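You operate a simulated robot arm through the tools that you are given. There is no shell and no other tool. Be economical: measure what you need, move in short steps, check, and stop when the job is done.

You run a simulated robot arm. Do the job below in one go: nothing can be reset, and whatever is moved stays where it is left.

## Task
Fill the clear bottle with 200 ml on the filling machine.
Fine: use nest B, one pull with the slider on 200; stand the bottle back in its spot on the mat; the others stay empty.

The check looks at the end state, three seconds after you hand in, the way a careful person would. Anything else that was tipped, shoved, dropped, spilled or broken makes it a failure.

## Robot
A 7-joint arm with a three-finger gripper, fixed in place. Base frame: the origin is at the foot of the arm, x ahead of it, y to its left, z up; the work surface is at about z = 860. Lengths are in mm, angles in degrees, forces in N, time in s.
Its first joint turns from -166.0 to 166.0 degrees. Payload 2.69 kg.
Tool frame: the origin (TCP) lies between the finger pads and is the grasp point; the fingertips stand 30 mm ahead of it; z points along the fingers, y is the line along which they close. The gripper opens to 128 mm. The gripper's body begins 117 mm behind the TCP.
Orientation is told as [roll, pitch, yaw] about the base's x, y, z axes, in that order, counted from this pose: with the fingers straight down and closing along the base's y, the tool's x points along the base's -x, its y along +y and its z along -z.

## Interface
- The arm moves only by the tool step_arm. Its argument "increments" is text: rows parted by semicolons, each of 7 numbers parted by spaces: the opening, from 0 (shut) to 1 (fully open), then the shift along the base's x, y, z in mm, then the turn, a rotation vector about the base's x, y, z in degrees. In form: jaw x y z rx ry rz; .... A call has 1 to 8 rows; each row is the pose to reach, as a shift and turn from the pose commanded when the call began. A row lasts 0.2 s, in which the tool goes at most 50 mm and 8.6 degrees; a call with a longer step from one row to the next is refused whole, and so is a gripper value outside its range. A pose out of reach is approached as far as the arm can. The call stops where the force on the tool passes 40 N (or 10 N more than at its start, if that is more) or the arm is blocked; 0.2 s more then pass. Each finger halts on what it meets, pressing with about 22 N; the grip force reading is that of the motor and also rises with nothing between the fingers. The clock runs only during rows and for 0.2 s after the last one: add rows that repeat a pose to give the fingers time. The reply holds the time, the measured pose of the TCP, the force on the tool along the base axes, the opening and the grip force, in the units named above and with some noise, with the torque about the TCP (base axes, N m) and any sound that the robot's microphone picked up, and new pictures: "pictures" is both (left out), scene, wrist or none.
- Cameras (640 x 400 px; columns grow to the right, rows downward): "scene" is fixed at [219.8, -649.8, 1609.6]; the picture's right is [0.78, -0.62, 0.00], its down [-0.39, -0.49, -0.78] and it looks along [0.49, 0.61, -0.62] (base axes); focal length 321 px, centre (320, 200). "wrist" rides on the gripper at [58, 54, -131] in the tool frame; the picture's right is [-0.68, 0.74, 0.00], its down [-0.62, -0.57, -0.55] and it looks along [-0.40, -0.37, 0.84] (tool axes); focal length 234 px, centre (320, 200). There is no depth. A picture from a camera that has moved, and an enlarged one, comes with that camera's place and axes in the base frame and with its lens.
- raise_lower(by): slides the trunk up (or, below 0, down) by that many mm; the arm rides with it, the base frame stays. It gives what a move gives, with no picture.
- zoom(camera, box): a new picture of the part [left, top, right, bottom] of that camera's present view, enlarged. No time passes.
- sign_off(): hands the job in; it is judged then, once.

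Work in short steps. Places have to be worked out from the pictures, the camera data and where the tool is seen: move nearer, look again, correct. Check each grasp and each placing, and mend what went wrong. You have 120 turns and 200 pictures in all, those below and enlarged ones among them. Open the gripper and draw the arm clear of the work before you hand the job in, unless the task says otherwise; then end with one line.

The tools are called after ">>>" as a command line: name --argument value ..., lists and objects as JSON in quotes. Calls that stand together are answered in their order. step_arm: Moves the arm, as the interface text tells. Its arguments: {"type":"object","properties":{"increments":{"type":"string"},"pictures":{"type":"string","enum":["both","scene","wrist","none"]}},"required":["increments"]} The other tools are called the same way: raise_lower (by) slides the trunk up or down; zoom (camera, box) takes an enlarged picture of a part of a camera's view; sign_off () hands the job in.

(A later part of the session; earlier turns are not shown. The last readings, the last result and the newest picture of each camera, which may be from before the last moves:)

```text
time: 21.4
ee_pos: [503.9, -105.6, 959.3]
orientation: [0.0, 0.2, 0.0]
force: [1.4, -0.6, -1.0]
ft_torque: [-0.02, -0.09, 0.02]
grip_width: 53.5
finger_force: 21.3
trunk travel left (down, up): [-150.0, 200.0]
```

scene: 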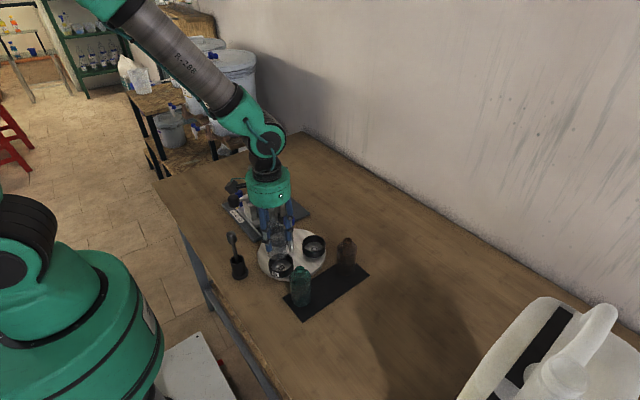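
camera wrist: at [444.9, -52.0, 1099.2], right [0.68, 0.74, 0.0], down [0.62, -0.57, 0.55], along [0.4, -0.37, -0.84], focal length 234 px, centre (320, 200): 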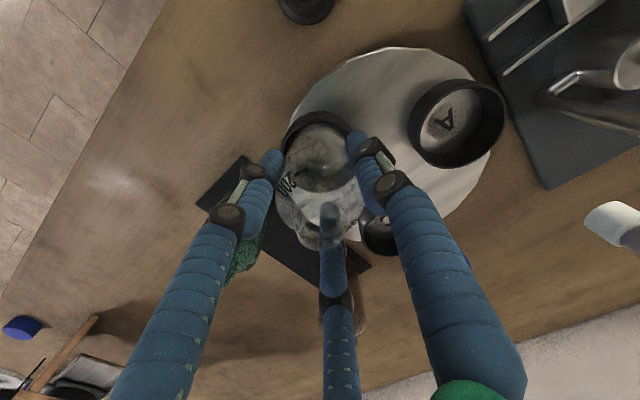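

>>> step_arm --increments "0.28 0 0 -2 0 0 0;0.28 0 0 -4 0 0 0;0.28 0 0 -6 0 0 0" --pictures "both"

>>> zoom --camera "scene" --box '[250, 210, 320, 300]'

```text
time: 22.2
ee_pos: [504.0, -106.5, 954.0]
orientation: [0.0, -0.2, 0.0]
force: [0.2, -1.5, 18.2]
ft_torque: [-0.09, -0.02, 0.0]
grip_width: 53.6
finger_force: 21.7
trunk travel left (down, up): [-150.0, 200.0]
camera wrist: at [445.2, -52.0, 1086.0], right [0.68, 0.74, 0.0], down [0.61, -0.57, 0.55], along [0.41, -0.37, -0.84], focal length 234 px, centre (320, 200)
```

scene: 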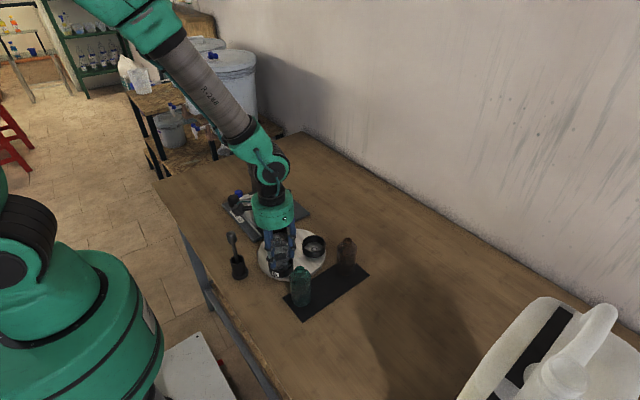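
wrist: 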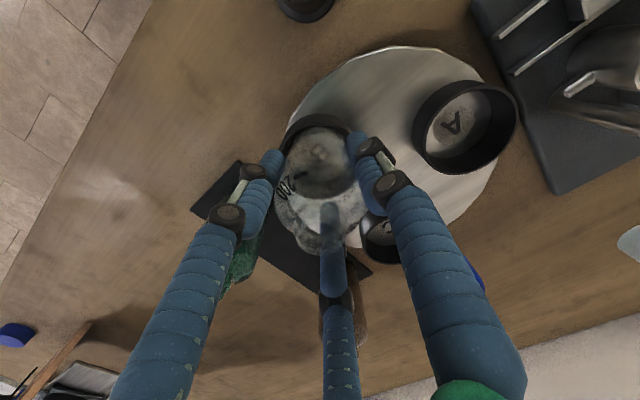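

```text
4.44 times, centred on (285, 255) of scene
camera zoom: at [219.8, -649.8, 1609.6], right [0.78, -0.62, 0.0], down [-0.39, -0.49, -0.78], along [0.49, 0.61, -0.62], focal length 1428 px, centre (476, -44)
```

zoom: 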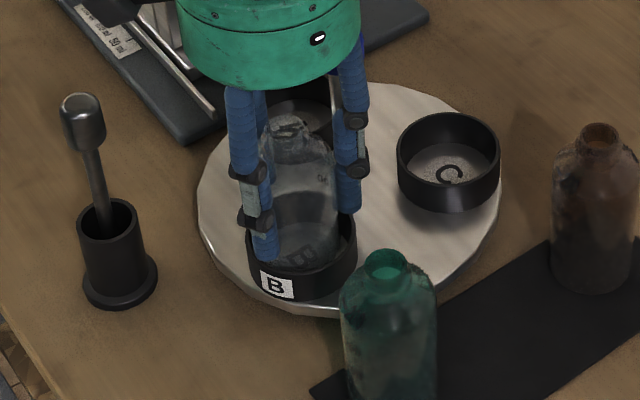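

The floor is reached (18 N). I'll ease off, open, and rise clear.

>>> step_arm --increments "0.28 0 0 1 0 0 0;0.4 0 0 1 0 0 0;0.55 0 0 1 0 0 0;0.6 0 0 1 0 0 0;0.6 0 0 30 0 0 0;0.6 0 0 70 0 0 0;0.6 0 0 118 0 0 0;0.6 0 0 118 0 0 0" --pictures "both"

>>> zoom --camera "scene" --box '[240, 200, 320, 300]'

>>> zoom --camera "wrist" --box '[250, 20, 490, 220]'

```text
time: 24.0
ee_pos: [503.7, -107.1, 1072.4]
orientation: [-0.1, 0.0, -0.1]
force: [-0.8, -0.6, 0.3]
ft_torque: [-0.01, -0.06, 0.02]
grip_width: 77.0
finger_force: 0.0
trunk travel left (down, up): [-150.0, 200.0]
camera wrist: at [444.8, -51.8, 1203.4], right [0.68, 0.74, 0.0], down [0.62, -0.57, 0.55], along [0.4, -0.37, -0.84], focal length 234 px, centre (320, 200)
```

scene: 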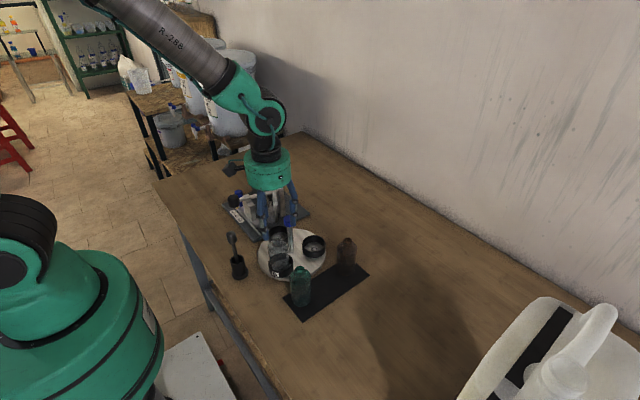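
wrist: 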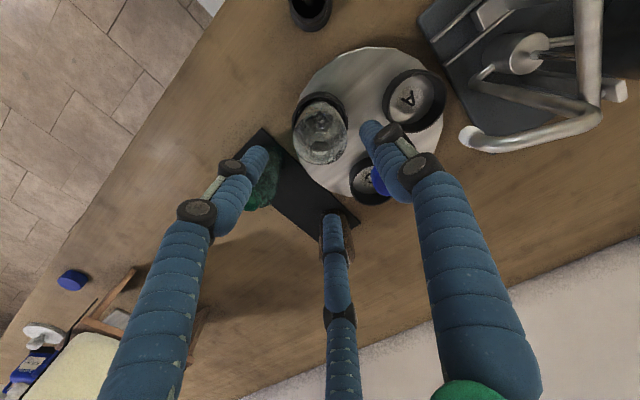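

```text
4.00 times, centred on (280, 250) of scene
camera zoom: at [219.8, -649.8, 1609.6], right [0.78, -0.62, 0.0], down [-0.39, -0.49, -0.78], along [0.49, 0.61, -0.62], focal length 1285 px, centre (480, 0)
```

zoom: 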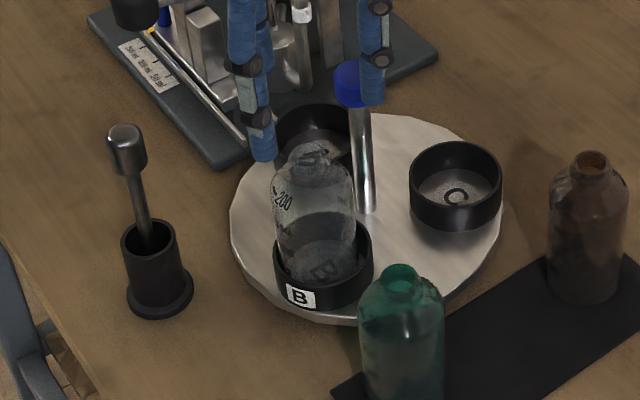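

```text
2.00 times, centred on (370, 120) of wrist
camera zoom: at [444.8, -51.8, 1203.4], right [0.68, 0.74, 0.0], down [0.62, -0.57, 0.55], along [0.4, -0.37, -0.84], focal length 468 px, centre (220, 360)
```

zoom: 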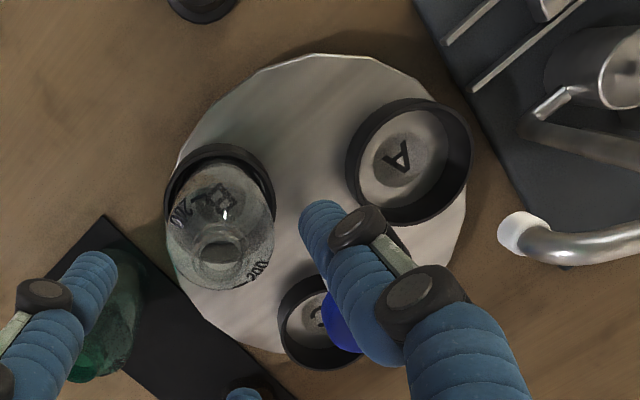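

The bottle stands in nest B. Next I'll align over the blue turntable knob at about (563,-71.5) with yaw +60, so the fingers fall between the nests.

>>> step_arm --increments "0.55 0 0 20 0 0 8.5;0.5 15 9 25 0 0 17;0.45 30 18 25 0 0 25.5;0.4 45 27 25 0 0 34;0.4 58.8 34.9 25 0 0 42.5;0.4 58.8 34.9 25 0 0 51;0.4 58.8 34.9 25 0 0 59;0.4 58.8 34.9 25 0 0 60" --pictures "both"

>>> zoom --camera "wrist" --box '[220, 60, 420, 240]'

>>> zoom --camera "scene" --box '[240, 140, 340, 280]'

```text
time: 25.8
ee_pos: [562.2, -71.6, 1096.3]
orientation: [0.0, 0.0, 60.1]
force: [1.1, 1.1, 0.1]
ft_torque: [0.0, 0.01, -0.01]
grip_width: 51.2
finger_force: 0.1
trunk travel left (down, up): [-150.0, 200.0]
camera wrist: at [486.7, -94.8, 1228.2], right [-0.3, 0.95, 0.0], down [0.8, 0.25, 0.55], along [0.52, 0.17, -0.84], focal length 234 px, centre (320, 200)
```

scene: 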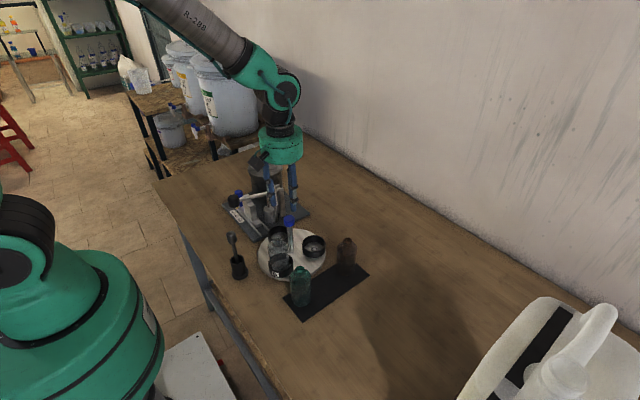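
wrist: 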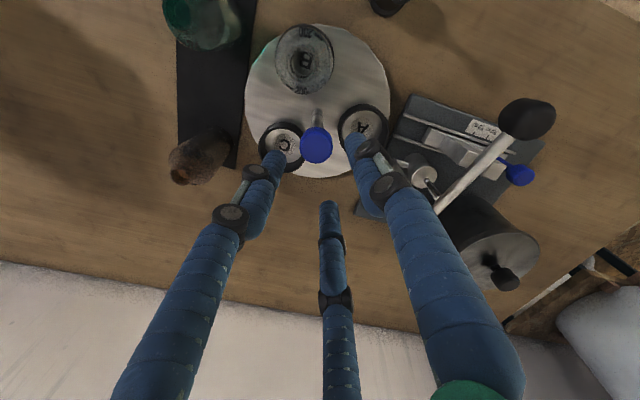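

```text
2.22 times, centred on (320, 150) of wrist
camera zoom: at [486.7, -94.8, 1228.2], right [-0.3, 0.95, 0.0], down [0.8, 0.25, 0.55], along [0.52, 0.17, -0.84], focal length 520 px, centre (320, 311)
```

zoom: 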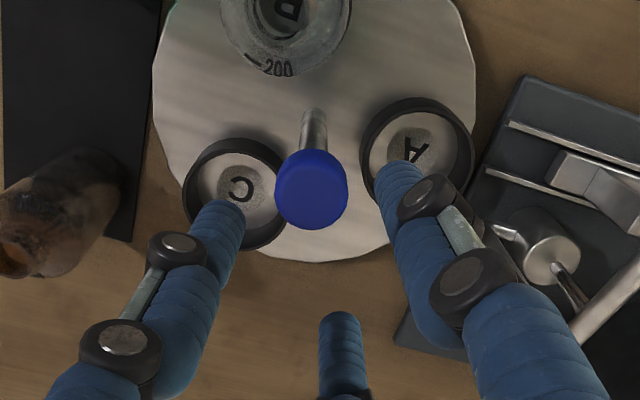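

```text
2.86 times, centred on (290, 210) of scene
camera zoom: at [219.8, -649.8, 1609.6], right [0.78, -0.62, 0.0], down [-0.39, -0.49, -0.78], along [0.49, 0.61, -0.62], focal length 918 px, centre (406, 171)
```

zoom: 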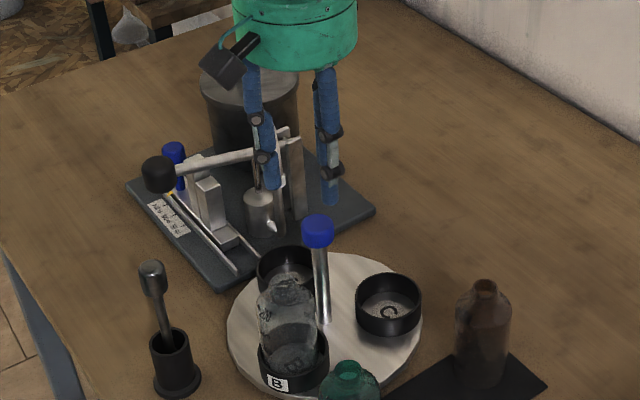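

Combining rays, the knob top is at (563,-72.5), z≈1012. I'll descend to z≈1002 and close on it.

>>> step_arm --increments "0.38 0 -1 -40 0 0 0;0.38 0 -1 -75 0 0 0;0.38 0 -1 -95 0 0 0;0.38 0 -1 -95 0 0 0" --pictures "both"

>>> zoom --camera "scene" --box '[240, 140, 340, 280]'

>>> zoom --camera "wrist" --box '[220, 60, 420, 240]'

```text
time: 26.8
ee_pos: [562.8, -74.0, 1002.6]
orientation: [0.0, -0.1, 60.0]
force: [0.1, 0.5, 0.2]
ft_torque: [0.0, -0.01, -0.01]
grip_width: 48.6
finger_force: 0.1
trunk travel left (down, up): [-150.0, 200.0]
camera wrist: at [487.3, -95.9, 1133.2], right [-0.3, 0.95, 0.0], down [0.8, 0.25, 0.55], along [0.52, 0.16, -0.84], focal length 234 px, centre (320, 200)
```

scene: 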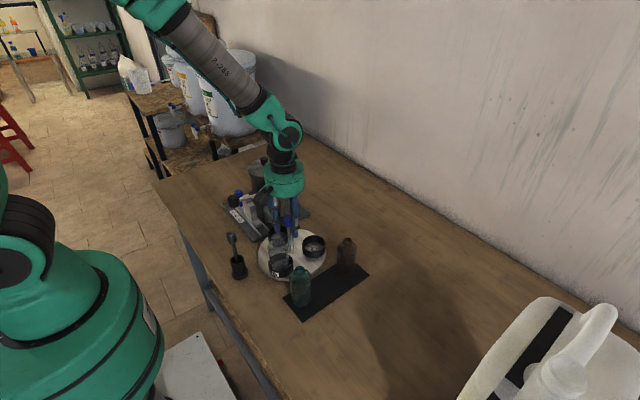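
wrist: 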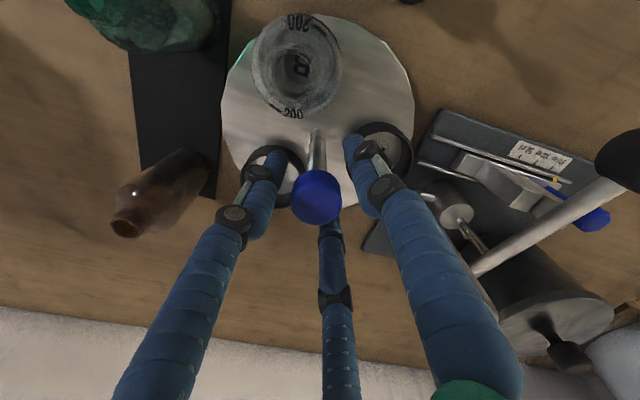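

```text
2.86 times, centred on (290, 210) of scene
camera zoom: at [219.8, -649.8, 1609.6], right [0.78, -0.62, 0.0], down [-0.39, -0.49, -0.78], along [0.49, 0.61, -0.62], focal length 918 px, centre (406, 171)
```

zoom: 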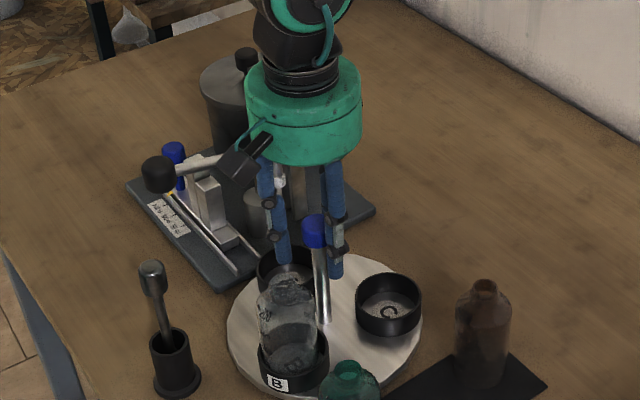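

```text
2.22 times, centred on (320, 150) of wrist
camera zoom: at [487.3, -95.9, 1133.2], right [-0.3, 0.95, 0.0], down [0.8, 0.25, 0.55], along [0.52, 0.16, -0.84], focal length 520 px, centre (320, 311)
```

zoom: 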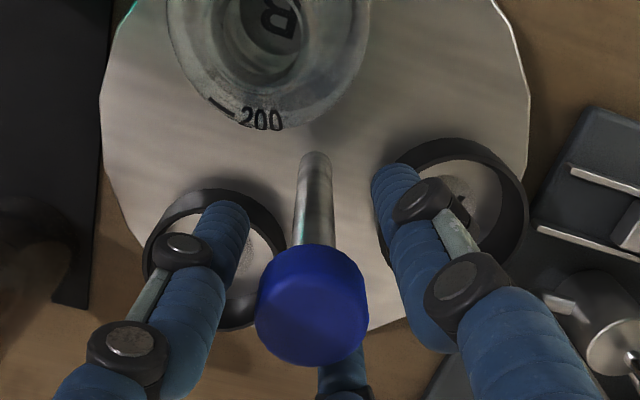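

The knob is within about 3 mm of the TCP. I'll nudge +1.5 mm x and close.

>>> step_arm --increments "0.3 1.5 0 0 0 0 0;0.22 1.5 0 0 0 0 0;0.16 1.5 0 0 0 0 0;0.1 1.5 0 0 0 0 0;0.1 1.5 0 0 0 0 0" --pictures "none"

```text
time: 28.0
ee_pos: [564.6, -74.4, 1003.0]
orientation: [0.1, 0.0, 60.0]
force: [2.4, -24.2, -4.3]
ft_torque: [-0.04, -0.01, 0.01]
grip_width: 31.1
finger_force: 13.4
trunk travel left (down, up): [-150.0, 200.0]
```

There's a 24 N side load toward -y, so I'll recentre by about 2 mm before turning.

>>> step_arm --increments "0.1 0 -2 0 0 0 0;0.1 0 -2 0 0 0 0" --pictures "none"

```text
time: 28.6
ee_pos: [565.5, -74.9, 1002.0]
orientation: [0.0, 0.0, 60.0]
force: [7.5, -5.2, -1.7]
ft_torque: [0.22, -0.19, 0.0]
grip_width: 30.7
finger_force: 45.6
trunk travel left (down, up): [-150.0, 200.0]
```

Side load is small now and the grip is firm. I'll turn clockwise 24° slowly and check that the table follows.

>>> step_arm --increments "0.1 0 0 0 0 0 -4;0.1 0 0 0 0 0 -8;0.1 0 0 0 0 0 -12;0.1 0 0 0 0 0 -16;0.1 0 0 0 0 0 -20;0.1 0 0 0 0 0 -24" --pictures "both"

>>> zoom --camera "scene" --box '[240, 140, 340, 280]'

```text
time: 30.0
ee_pos: [565.5, -75.1, 1002.3]
orientation: [0.1, 0.0, 35.9]
force: [15.7, -3.2, -0.8]
ft_torque: [-0.07, -0.25, 0.01]
grip_width: 30.4
finger_force: 45.4
trunk travel left (down, up): [-150.0, 200.0]
camera wrist: at [486.0, -64.9, 1133.1], right [0.12, 0.99, 0.0], down [0.83, -0.1, 0.55], along [0.55, -0.06, -0.84], focal length 234 px, centre (320, 200)
```

scene: 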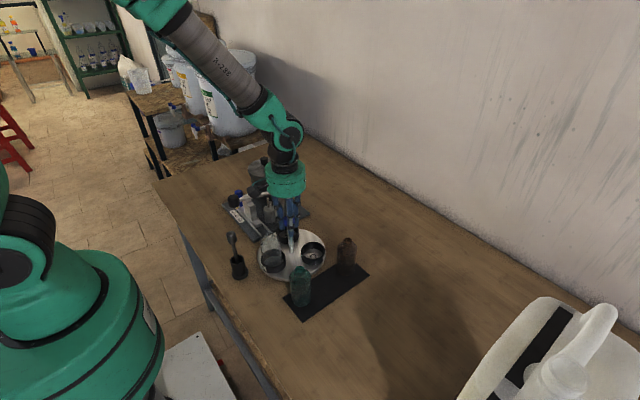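
wrist: 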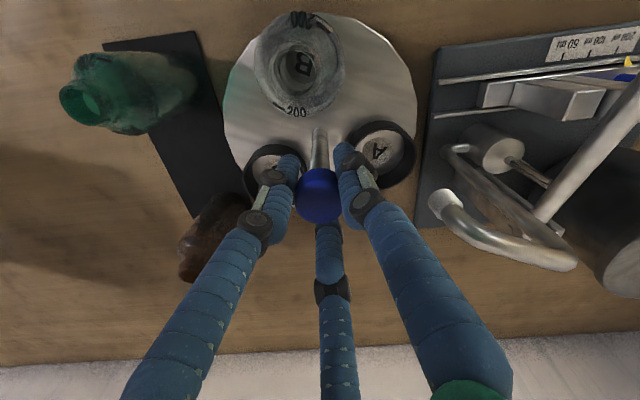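

```text
2.86 times, centred on (290, 210) of scene
camera zoom: at [219.8, -649.8, 1609.6], right [0.78, -0.62, 0.0], down [-0.39, -0.49, -0.78], along [0.49, 0.61, -0.62], focal length 918 px, centre (406, 171)
```

zoom: 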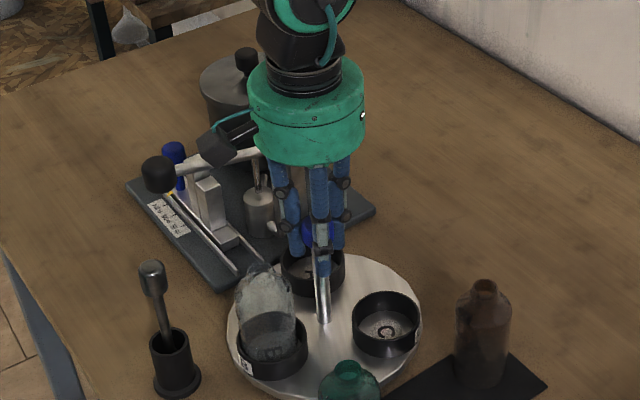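

The table follows the tool. Continuing the turn.

>>> step_arm --increments "0.1 0 0 0 0 0 -5;0.1 0 0 0 0 0 -10;0.1 0 0 0 0 0 -15;0.1 0 0 0 0 0 -20;0.1 0 0 0 0 0 -25;0.1 0 0 0 0 0 -30;0.1 0 0 0 0 0 -35;0.1 0 0 0 0 0 -40" --pictures "scene"

>>> zoom --camera "scene" --box '[240, 140, 340, 280]'

```text
time: 31.8
ee_pos: [564.8, -74.2, 1001.4]
orientation: [0.1, -0.1, -4.1]
force: [19.1, -1.2, 2.8]
ft_torque: [0.12, 0.16, 0.03]
grip_width: 30.3
finger_force: 45.0
trunk travel left (down, up): [-150.0, 200.0]
```

scene: 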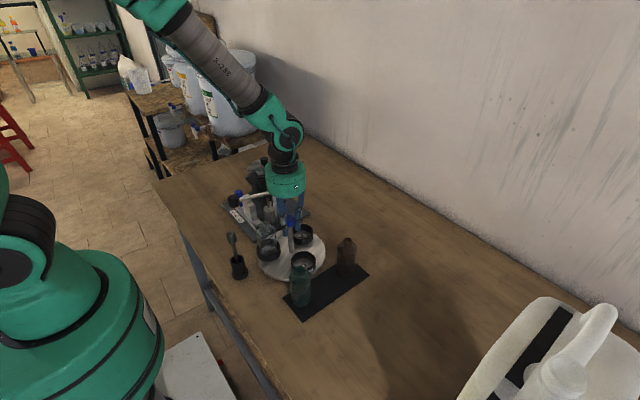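

```text
2.86 times, centred on (290, 210) of scene
camera zoom: at [219.8, -649.8, 1609.6], right [0.78, -0.62, 0.0], down [-0.39, -0.49, -0.78], along [0.49, 0.61, -0.62], focal length 918 px, centre (406, 171)
```

zoom: 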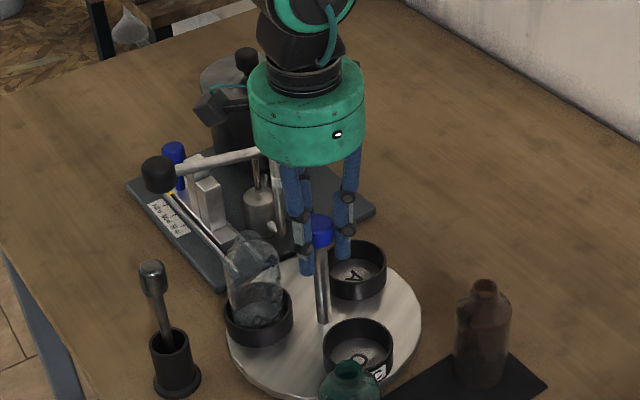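

Going well. Another 40°.

>>> step_arm --increments "0.1 0 0 0 0 0 -5;0.1 0 0 0 0 0 -10;0.1 0 0 0 0 0 -15;0.1 0 0 0 0 0 -20;0.1 0 0 0 0 0 -25;0.1 0 0 0 0 0 -30;0.1 0 0 0 0 0 -35;0.1 0 0 0 0 0 -40" --pictures "both"

>>> zoom --camera "scene" --box '[240, 140, 340, 280]'

```text
time: 33.6
ee_pos: [564.1, -74.8, 1002.3]
orientation: [0.0, 0.0, -44.1]
force: [18.8, 0.9, 9.4]
ft_torque: [0.05, -0.2, -0.03]
grip_width: 30.3
finger_force: 44.9
trunk travel left (down, up): [-150.0, 200.0]
camera wrist: at [560.1, 5.3, 1133.1], right [1.0, 0.06, 0.0], down [0.05, -0.83, 0.55], along [0.03, -0.55, -0.84], focal length 234 px, centre (320, 200)
```

scene: 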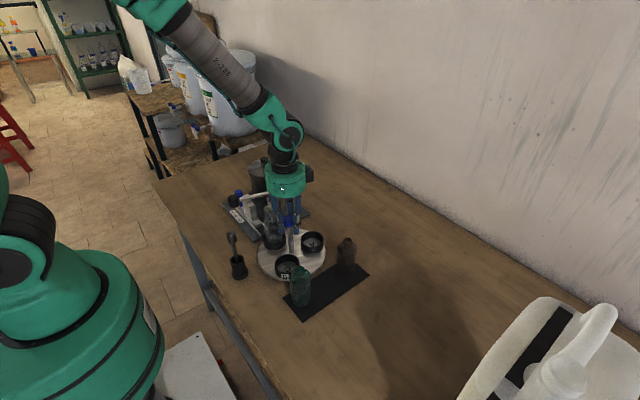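
wrist: 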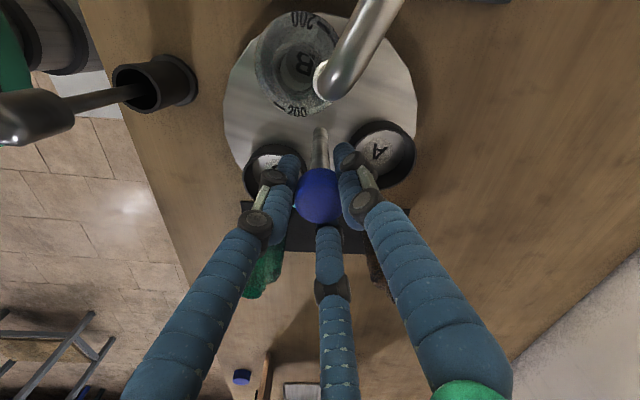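

```text
2.86 times, centred on (290, 210) of scene
camera zoom: at [219.8, -649.8, 1609.6], right [0.78, -0.62, 0.0], down [-0.39, -0.49, -0.78], along [0.49, 0.61, -0.62], focal length 918 px, centre (406, 171)
```

zoom: 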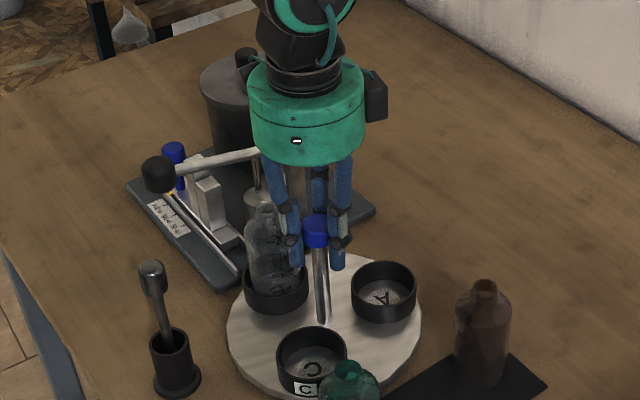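

The bottle is nearly under the spout. 14° more, then check alignment.

>>> step_arm --increments "0.1 0 0 0 0 0 -4;0.1 0 0 0 0 0 -8;0.1 0 0 0 0 0 -11;0.1 0 0 0 0 0 -14;0.1 0 0 0 0 0 -14" --pictures "both"

>>> zoom --camera "wrist" --box '[220, 0, 420, 160]'

>>> zoom --camera "scene" --box '[240, 180, 340, 280]'

```text
time: 34.8
ee_pos: [564.5, -73.9, 1003.0]
orientation: [0.0, 0.0, -58.0]
force: [21.4, 1.4, 10.9]
ft_torque: [-0.04, -0.18, -0.15]
grip_width: 30.3
finger_force: 45.1
trunk travel left (down, up): [-150.0, 200.0]
camera wrist: at [579.3, 4.1, 1133.1], right [0.98, -0.18, 0.0], down [-0.15, -0.82, 0.55], along [-0.1, -0.54, -0.84], focal length 234 px, centre (320, 200)
```

scene: 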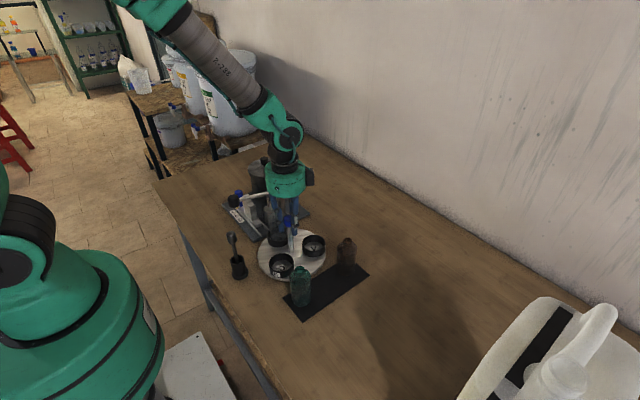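
wrist: 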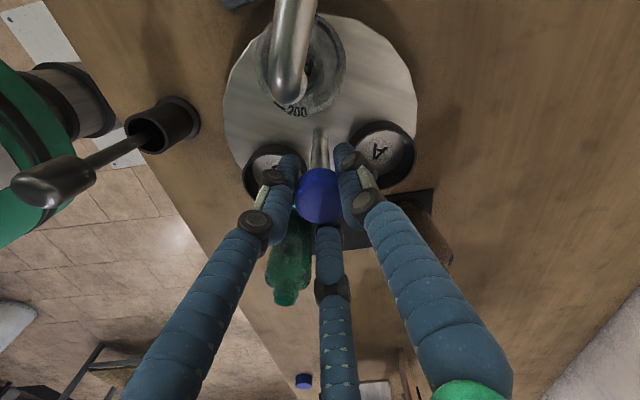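

```text
2.50 times, centred on (320, 80) of wrist
camera zoom: at [579.3, 4.1, 1133.1], right [0.98, -0.18, 0.0], down [-0.15, -0.82, 0.55], along [-0.1, -0.54, -0.84], focal length 585 px, centre (320, 500)
```

zoom: 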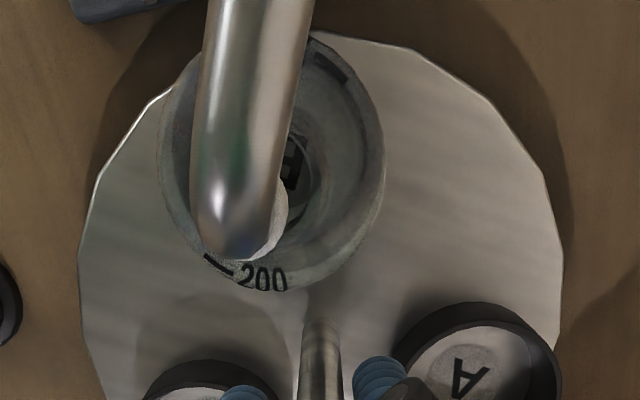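

```text
4.00 times, centred on (290, 230) of scene
camera zoom: at [219.8, -649.8, 1609.6], right [0.78, -0.62, 0.0], down [-0.39, -0.49, -0.78], along [0.49, 0.61, -0.62], focal length 1285 px, centre (440, 80)
```

zoom: 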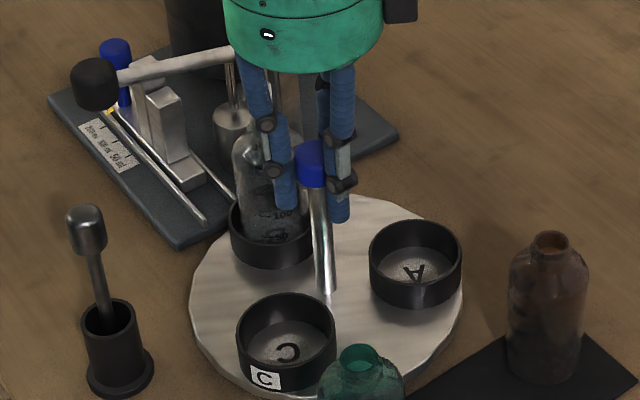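

Nest positions compared with the starting pictures show about 2° left to complete 120°. I'll finish that, then release and rise.

>>> step_arm --increments "0.1 0 0 0 0 0 -2;0.1 0 0 0 0 0 -2;0.25 0 0 0 0 0 -2;0.38 0 0 0 0 0 -2;0.38 0 0 0 0 0 -2" --pictures "wrist"

>>> zoom --camera "scene" --box '[250, 200, 330, 300]'

```text
time: 36.0
ee_pos: [564.1, -74.2, 1002.2]
orientation: [-0.1, 0.0, -60.1]
force: [0.5, -0.1, 0.2]
ft_torque: [0.03, 0.0, 0.02]
grip_width: 48.7
finger_force: 0.1
trunk travel left (down, up): [-150.0, 200.0]
camera wrist: at [580.8, 3.6, 1132.7], right [0.98, -0.22, 0.0], down [-0.18, -0.82, 0.55], along [-0.12, -0.54, -0.84], focal length 234 px, centre (320, 200)
```

wrist: 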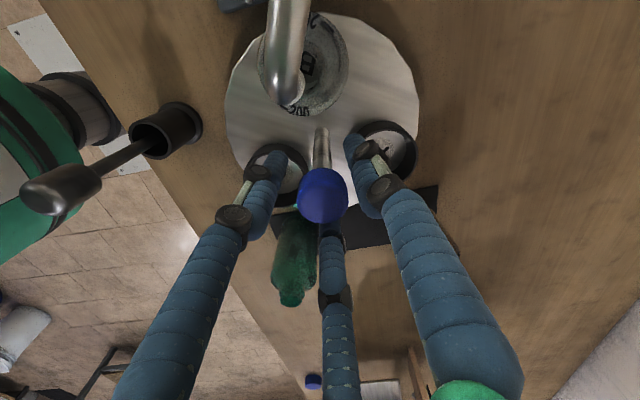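

```text
4.00 times, centred on (290, 250) of scene
camera zoom: at [219.8, -649.8, 1609.6], right [0.78, -0.62, 0.0], down [-0.39, -0.49, -0.78], along [0.49, 0.61, -0.62], focal length 1285 px, centre (440, 0)
```

zoom: 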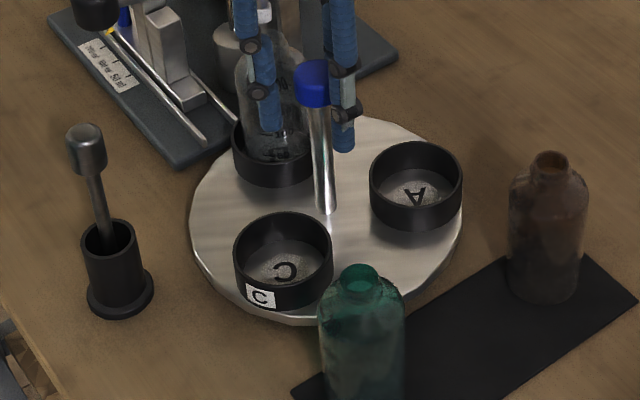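

The table is at the matching index. I'll rise clear and look at spout versus bottle mouth.

>>> step_arm --increments "0.38 0 0 40 0 0 0;0.38 0 0 80 0 0 0;0.38 0 0 125 0 0 0;0.38 0 0 150 0 0 8;0.38 0 0 150 0 0 16;0.38 -20 0 150 0 0 24;0.38 -40 0 150 0 0 32;0.38 -60 0 150 0 0 40" --pictures "both"

>>> zoom --camera "wrist" --box '[260, 0, 500, 200]'

>>> zoom --camera "scene" --box '[220, 170, 320, 270]'

```text
time: 37.8
ee_pos: [503.7, -74.2, 1151.8]
orientation: [0.0, 0.0, -19.8]
force: [-0.6, 0.2, -0.5]
ft_torque: [0.01, 0.02, 0.02]
grip_width: 48.5
finger_force: 0.0
trunk travel left (down, up): [-150.0, 200.0]
camera wrist: at [467.0, -3.3, 1283.4], right [0.89, 0.46, 0.0], down [0.39, -0.74, 0.55], along [0.25, -0.49, -0.84], focal length 234 px, centre (320, 200)
```

scene: 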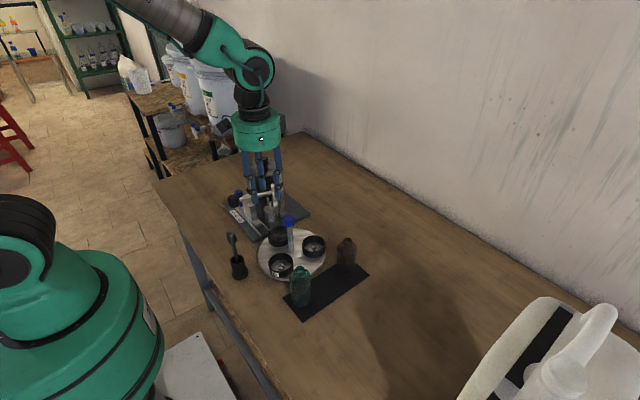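
wrist: 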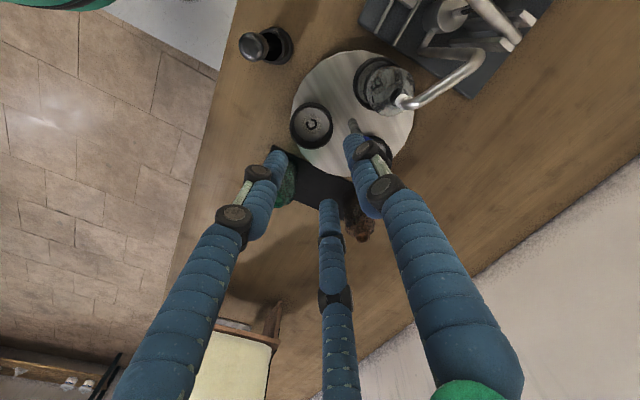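

```text
2.00 times, centred on (380, 100) of wrist
camera zoom: at [467.0, -3.3, 1283.4], right [0.89, 0.46, 0.0], down [0.39, -0.74, 0.55], along [0.25, -0.49, -0.84], focal length 468 px, centre (200, 400)
```

zoom: 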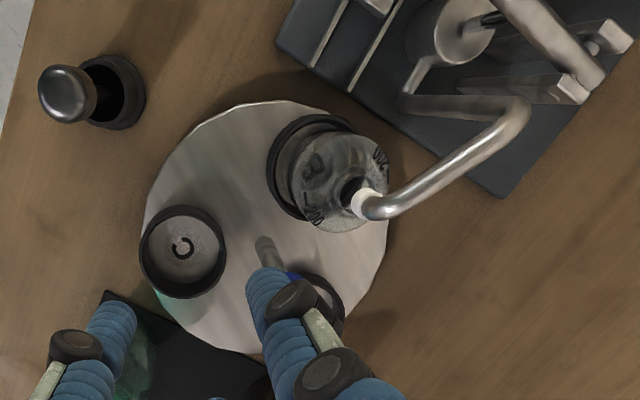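

```text
4.00 times, centred on (270, 220) of scene
camera zoom: at [219.8, -649.8, 1609.6], right [0.78, -0.62, 0.0], down [-0.39, -0.49, -0.78], along [0.49, 0.61, -0.62], focal length 1285 px, centre (520, 120)
```

zoom: 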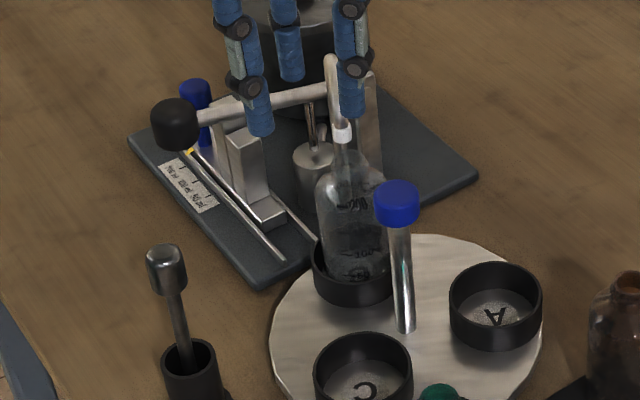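

The spout is over the mouth. Now I'll move above the lever knob at about (486,101), closing the fingers.

>>> step_arm --increments "0.3 -4 40 0 0 0 5;0.2 -8 80 0 0 0 10;0.1 -12 120 0 0 0 15;0 -16 155 -10 0 0 20;0 -18.5 175.5 -25 0 0 20;0 -18.5 175.5 -25 0 0 20" --pictures "both"

>>> zoom --camera "wrist" --box '[220, 80, 420, 260]'

>>> zoom --camera "scene" --box '[200, 130, 320, 250]'

```text
time: 39.2
ee_pos: [484.7, 102.3, 1125.8]
orientation: [0.0, 0.0, 0.0]
force: [-0.7, 0.0, 0.2]
ft_torque: [0.0, -0.03, 0.01]
grip_width: 2.2
finger_force: 22.0
trunk travel left (down, up): [-150.0, 200.0]
camera wrist: at [426.3, 156.6, 1257.5], right [0.68, 0.74, 0.0], down [0.62, -0.57, 0.55], along [0.4, -0.37, -0.84], focal length 234 px, centre (320, 200)
```

scene: 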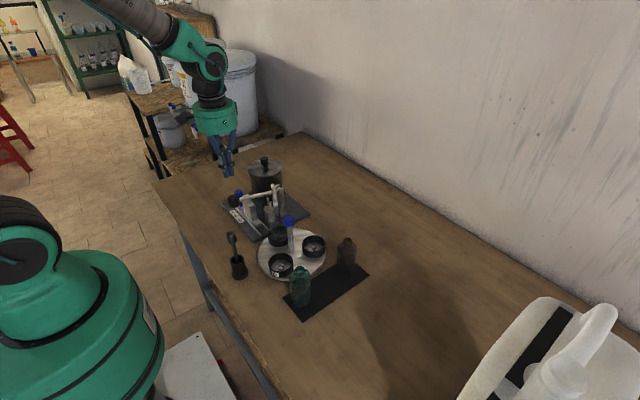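
wrist: 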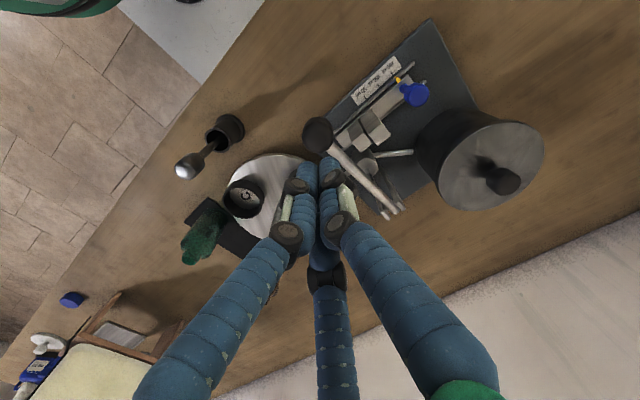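

```text
2.22 times, centred on (320, 170) of wrist
camera zoom: at [426.3, 156.6, 1257.5], right [0.68, 0.74, 0.0], down [0.62, -0.57, 0.55], along [0.4, -0.37, -0.84], focal length 520 px, centre (320, 267)
```

zoom: 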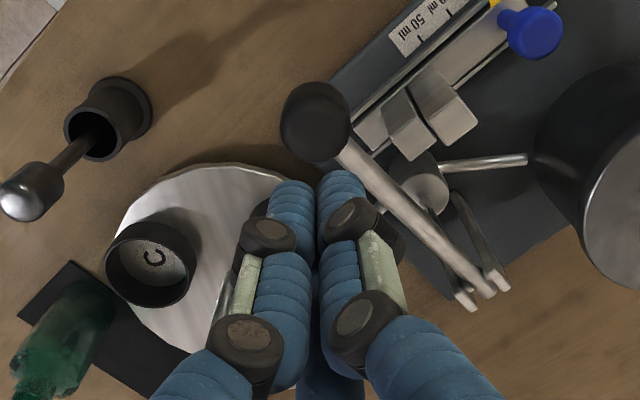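

```text
3.33 times, centred on (260, 190) of scene
camera zoom: at [219.8, -649.8, 1609.6], right [0.78, -0.62, 0.0], down [-0.39, -0.49, -0.78], along [0.49, 0.61, -0.62], focal length 1071 px, centre (520, 233)
```

zoom: 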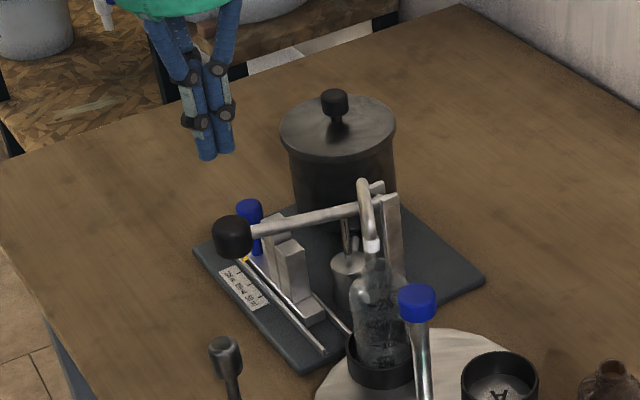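

The knob is at about (483,101), right under the closed fingertips. I'll go down to just above its top.

>>> step_arm --increments "0 -1 -1 -35 0 0 0;0 -1 -1 -65 0 0 0;0 -1 -1 -65 0 0 0" --pictures "both"

>>> zoom --camera "scene" --box '[200, 150, 300, 250]'

>>> zoom --camera "wrist" --box '[240, 80, 420, 240]'

```text
time: 40.0
ee_pos: [483.8, 99.4, 1062.1]
orientation: [0.0, 0.0, -0.1]
force: [0.1, 0.0, -0.1]
ft_torque: [0.01, 0.03, 0.01]
grip_width: 2.6
finger_force: 22.1
trunk travel left (down, up): [-150.0, 200.0]
camera wrist: at [426.3, 154.4, 1192.2], right [0.68, 0.74, 0.0], down [0.62, -0.57, 0.55], along [0.4, -0.37, -0.84], focal length 234 px, centre (320, 200)
```

scene: 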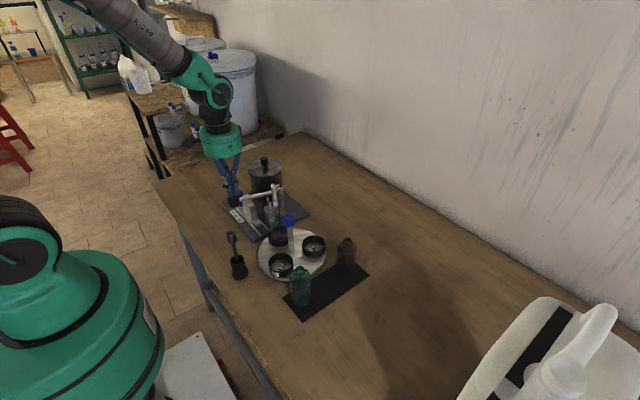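
wrist: 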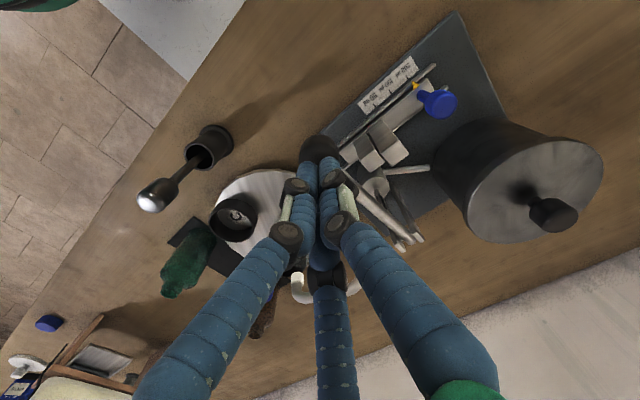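

```text
4.00 times, centred on (250, 200) of scene
camera zoom: at [219.8, -649.8, 1609.6], right [0.78, -0.62, 0.0], down [-0.39, -0.49, -0.78], along [0.49, 0.61, -0.62], focal length 1285 px, centre (600, 200)
```

zoom: 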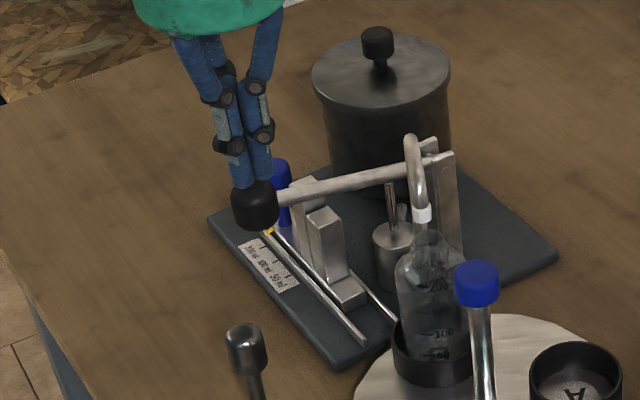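

```text
2.50 times, centred on (330, 160) of wrist
camera zoom: at [426.3, 154.4, 1192.2], right [0.68, 0.74, 0.0], down [0.62, -0.57, 0.55], along [0.4, -0.37, -0.84], focal length 585 px, centre (295, 300)
```

zoom: 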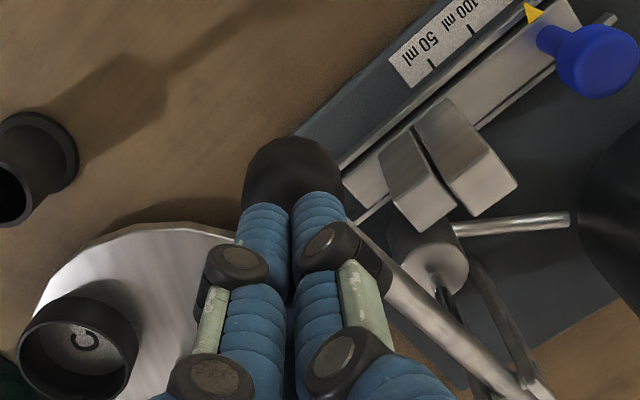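

Fingers are just above the knob. I'll push down in one smooth stroke, watching the force.

>>> step_arm --increments "0 -2 1 -6 0 0 0;0 -2 1 -12 0 0 0;0 -2 1 -19 0 0 0;0 -2 1 -26 0 0 0;0 -2 1 -33 0 0 0;0 -2 1 -40 0 0 0;0 -2 1 -47 0 0 0;0 -2 1 -54 0 0 0" --pictures "scene"

>>> zoom --camera "scene" --box '[200, 150, 300, 250]'

```text
time: 41.8
ee_pos: [481.4, 100.9, 1007.6]
orientation: [0.0, -0.2, -0.1]
force: [0.1, 0.0, -0.6]
ft_torque: [0.0, 0.01, -0.01]
grip_width: 2.0
finger_force: 21.9
trunk travel left (down, up): [-150.0, 200.0]
```

scene: 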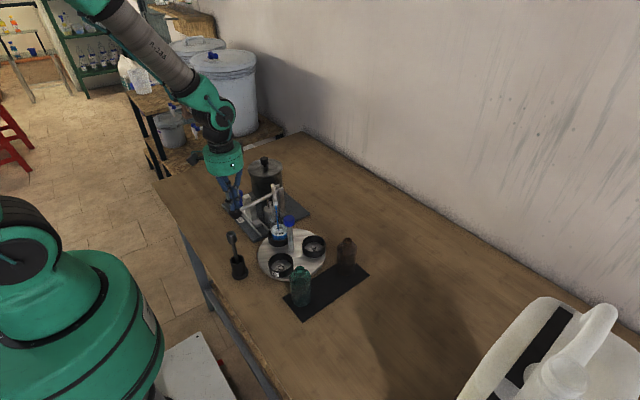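

```text
4.00 times, centred on (250, 200) of scene
camera zoom: at [219.8, -649.8, 1609.6], right [0.78, -0.62, 0.0], down [-0.39, -0.49, -0.78], along [0.49, 0.61, -0.62], focal length 1285 px, centre (600, 200)
```

zoom: 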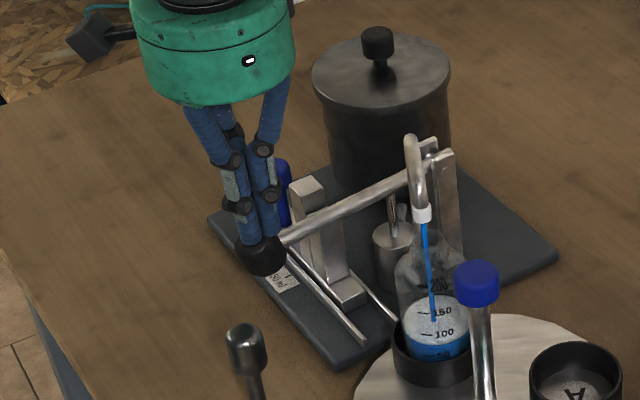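

The pour is running into the bottle and the lever moves freely. I'll continue the same stroke down to its stop.

>>> step_arm --increments "0 0 0 -7 0 0 0;0 0 0 -14 0 0 0;0 0 0 -21 0 0 0;0 0 0 -28 0 0 0;0 0 0 -35 0 0 0;0 0 0 -42 0 0 0;0 0 0 -49 0 0 0" --pictures "scene"

>>> zoom --camera "scene" --box '[200, 150, 300, 250]'

```text
time: 43.4
ee_pos: [482.3, 100.9, 959.0]
orientation: [0.0, 0.0, 0.0]
force: [1.0, 0.1, 2.3]
ft_torque: [-0.01, -0.07, -0.02]
grip_width: 1.9
finger_force: 22.5
trunk travel left (down, up): [-150.0, 200.0]
```

scene: 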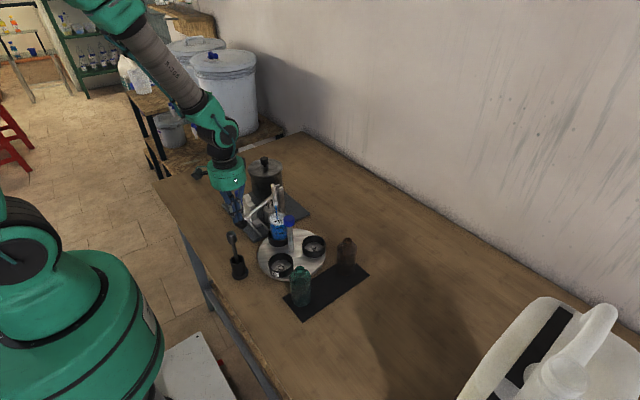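

```text
4.00 times, centred on (250, 200) of scene
camera zoom: at [219.8, -649.8, 1609.6], right [0.78, -0.62, 0.0], down [-0.39, -0.49, -0.78], along [0.49, 0.61, -0.62], focal length 1285 px, centre (600, 200)
```

zoom: 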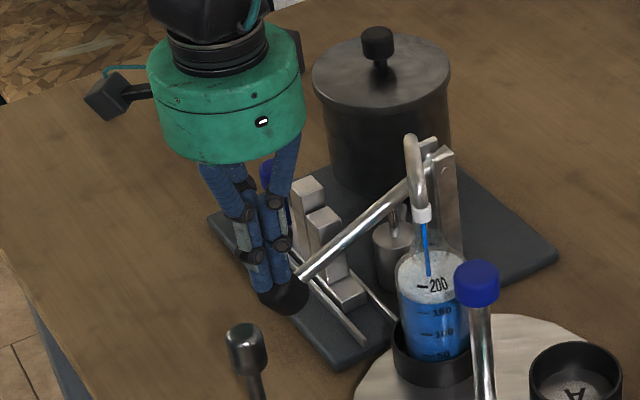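

The level is near 200. A little more travel to reach the mechanical stop.

>>> step_arm --increments "0 0 0 -3 0 0 0;0 0 0 -6 0 0 0;0 0 0 -9 0 0 0;0 0 0 -12 0 0 0" --pictures "scene"

>>> zoom --camera "scene" --box '[230, 170, 300, 250]'

```text
time: 44.4
ee_pos: [482.2, 100.2, 947.2]
orientation: [-0.1, 0.0, 0.0]
force: [0.1, 0.7, 1.9]
ft_torque: [0.01, -0.05, 0.0]
grip_width: 2.4
finger_force: 21.8
trunk travel left (down, up): [-150.0, 200.0]
```

scene: 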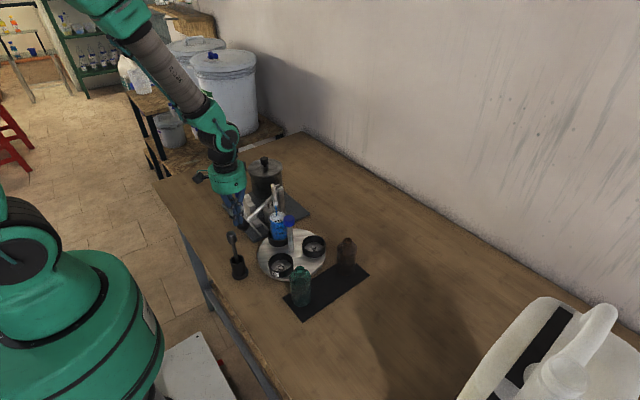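

```text
5.00 times, centred on (265, 210) of scene
camera zoom: at [219.8, -649.8, 1609.6], right [0.78, -0.62, 0.0], down [-0.39, -0.49, -0.78], along [0.49, 0.61, -0.62], focal length 1606 px, centre (595, 150)
```

zoom: 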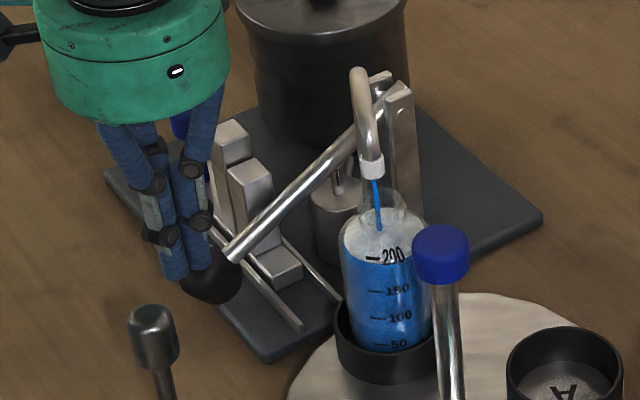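

Level is at about the 200 line. I'll go 3 mm further and watch for the stop.

>>> step_arm --increments "0 0 0 -1.5 0 0 0;0 0 0 -3 0 0 0" --pictures "scene"

>>> zoom --camera "scene" --box '[255, 190, 305, 240]'

```text
time: 45.0
ee_pos: [482.2, 100.2, 943.9]
orientation: [0.0, -0.1, 0.1]
force: [0.4, -0.3, 3.2]
ft_torque: [-0.02, -0.06, 0.0]
grip_width: 2.3
finger_force: 21.8
trunk travel left (down, up): [-150.0, 200.0]
```

scene: 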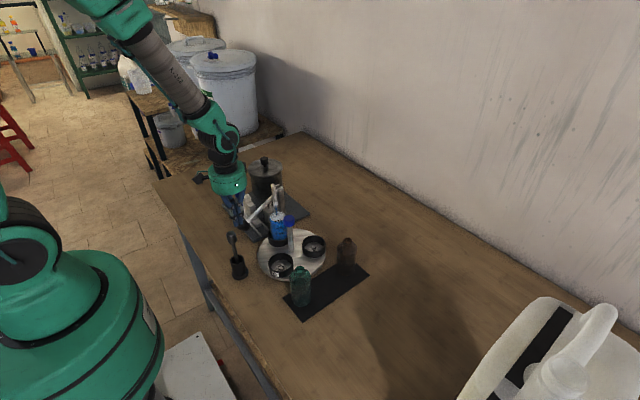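

```text
8.00 times, centred on (280, 215) of scene
camera zoom: at [219.8, -649.8, 1609.6], right [0.78, -0.62, 0.0], down [-0.39, -0.49, -0.78], along [0.49, 0.61, -0.62], focal length 2570 px, centre (640, 80)
```

zoom: 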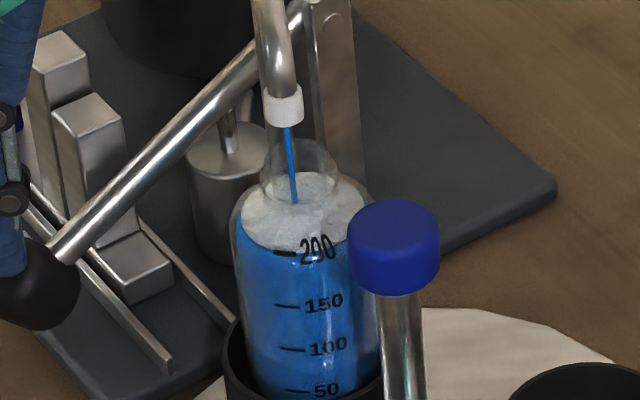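

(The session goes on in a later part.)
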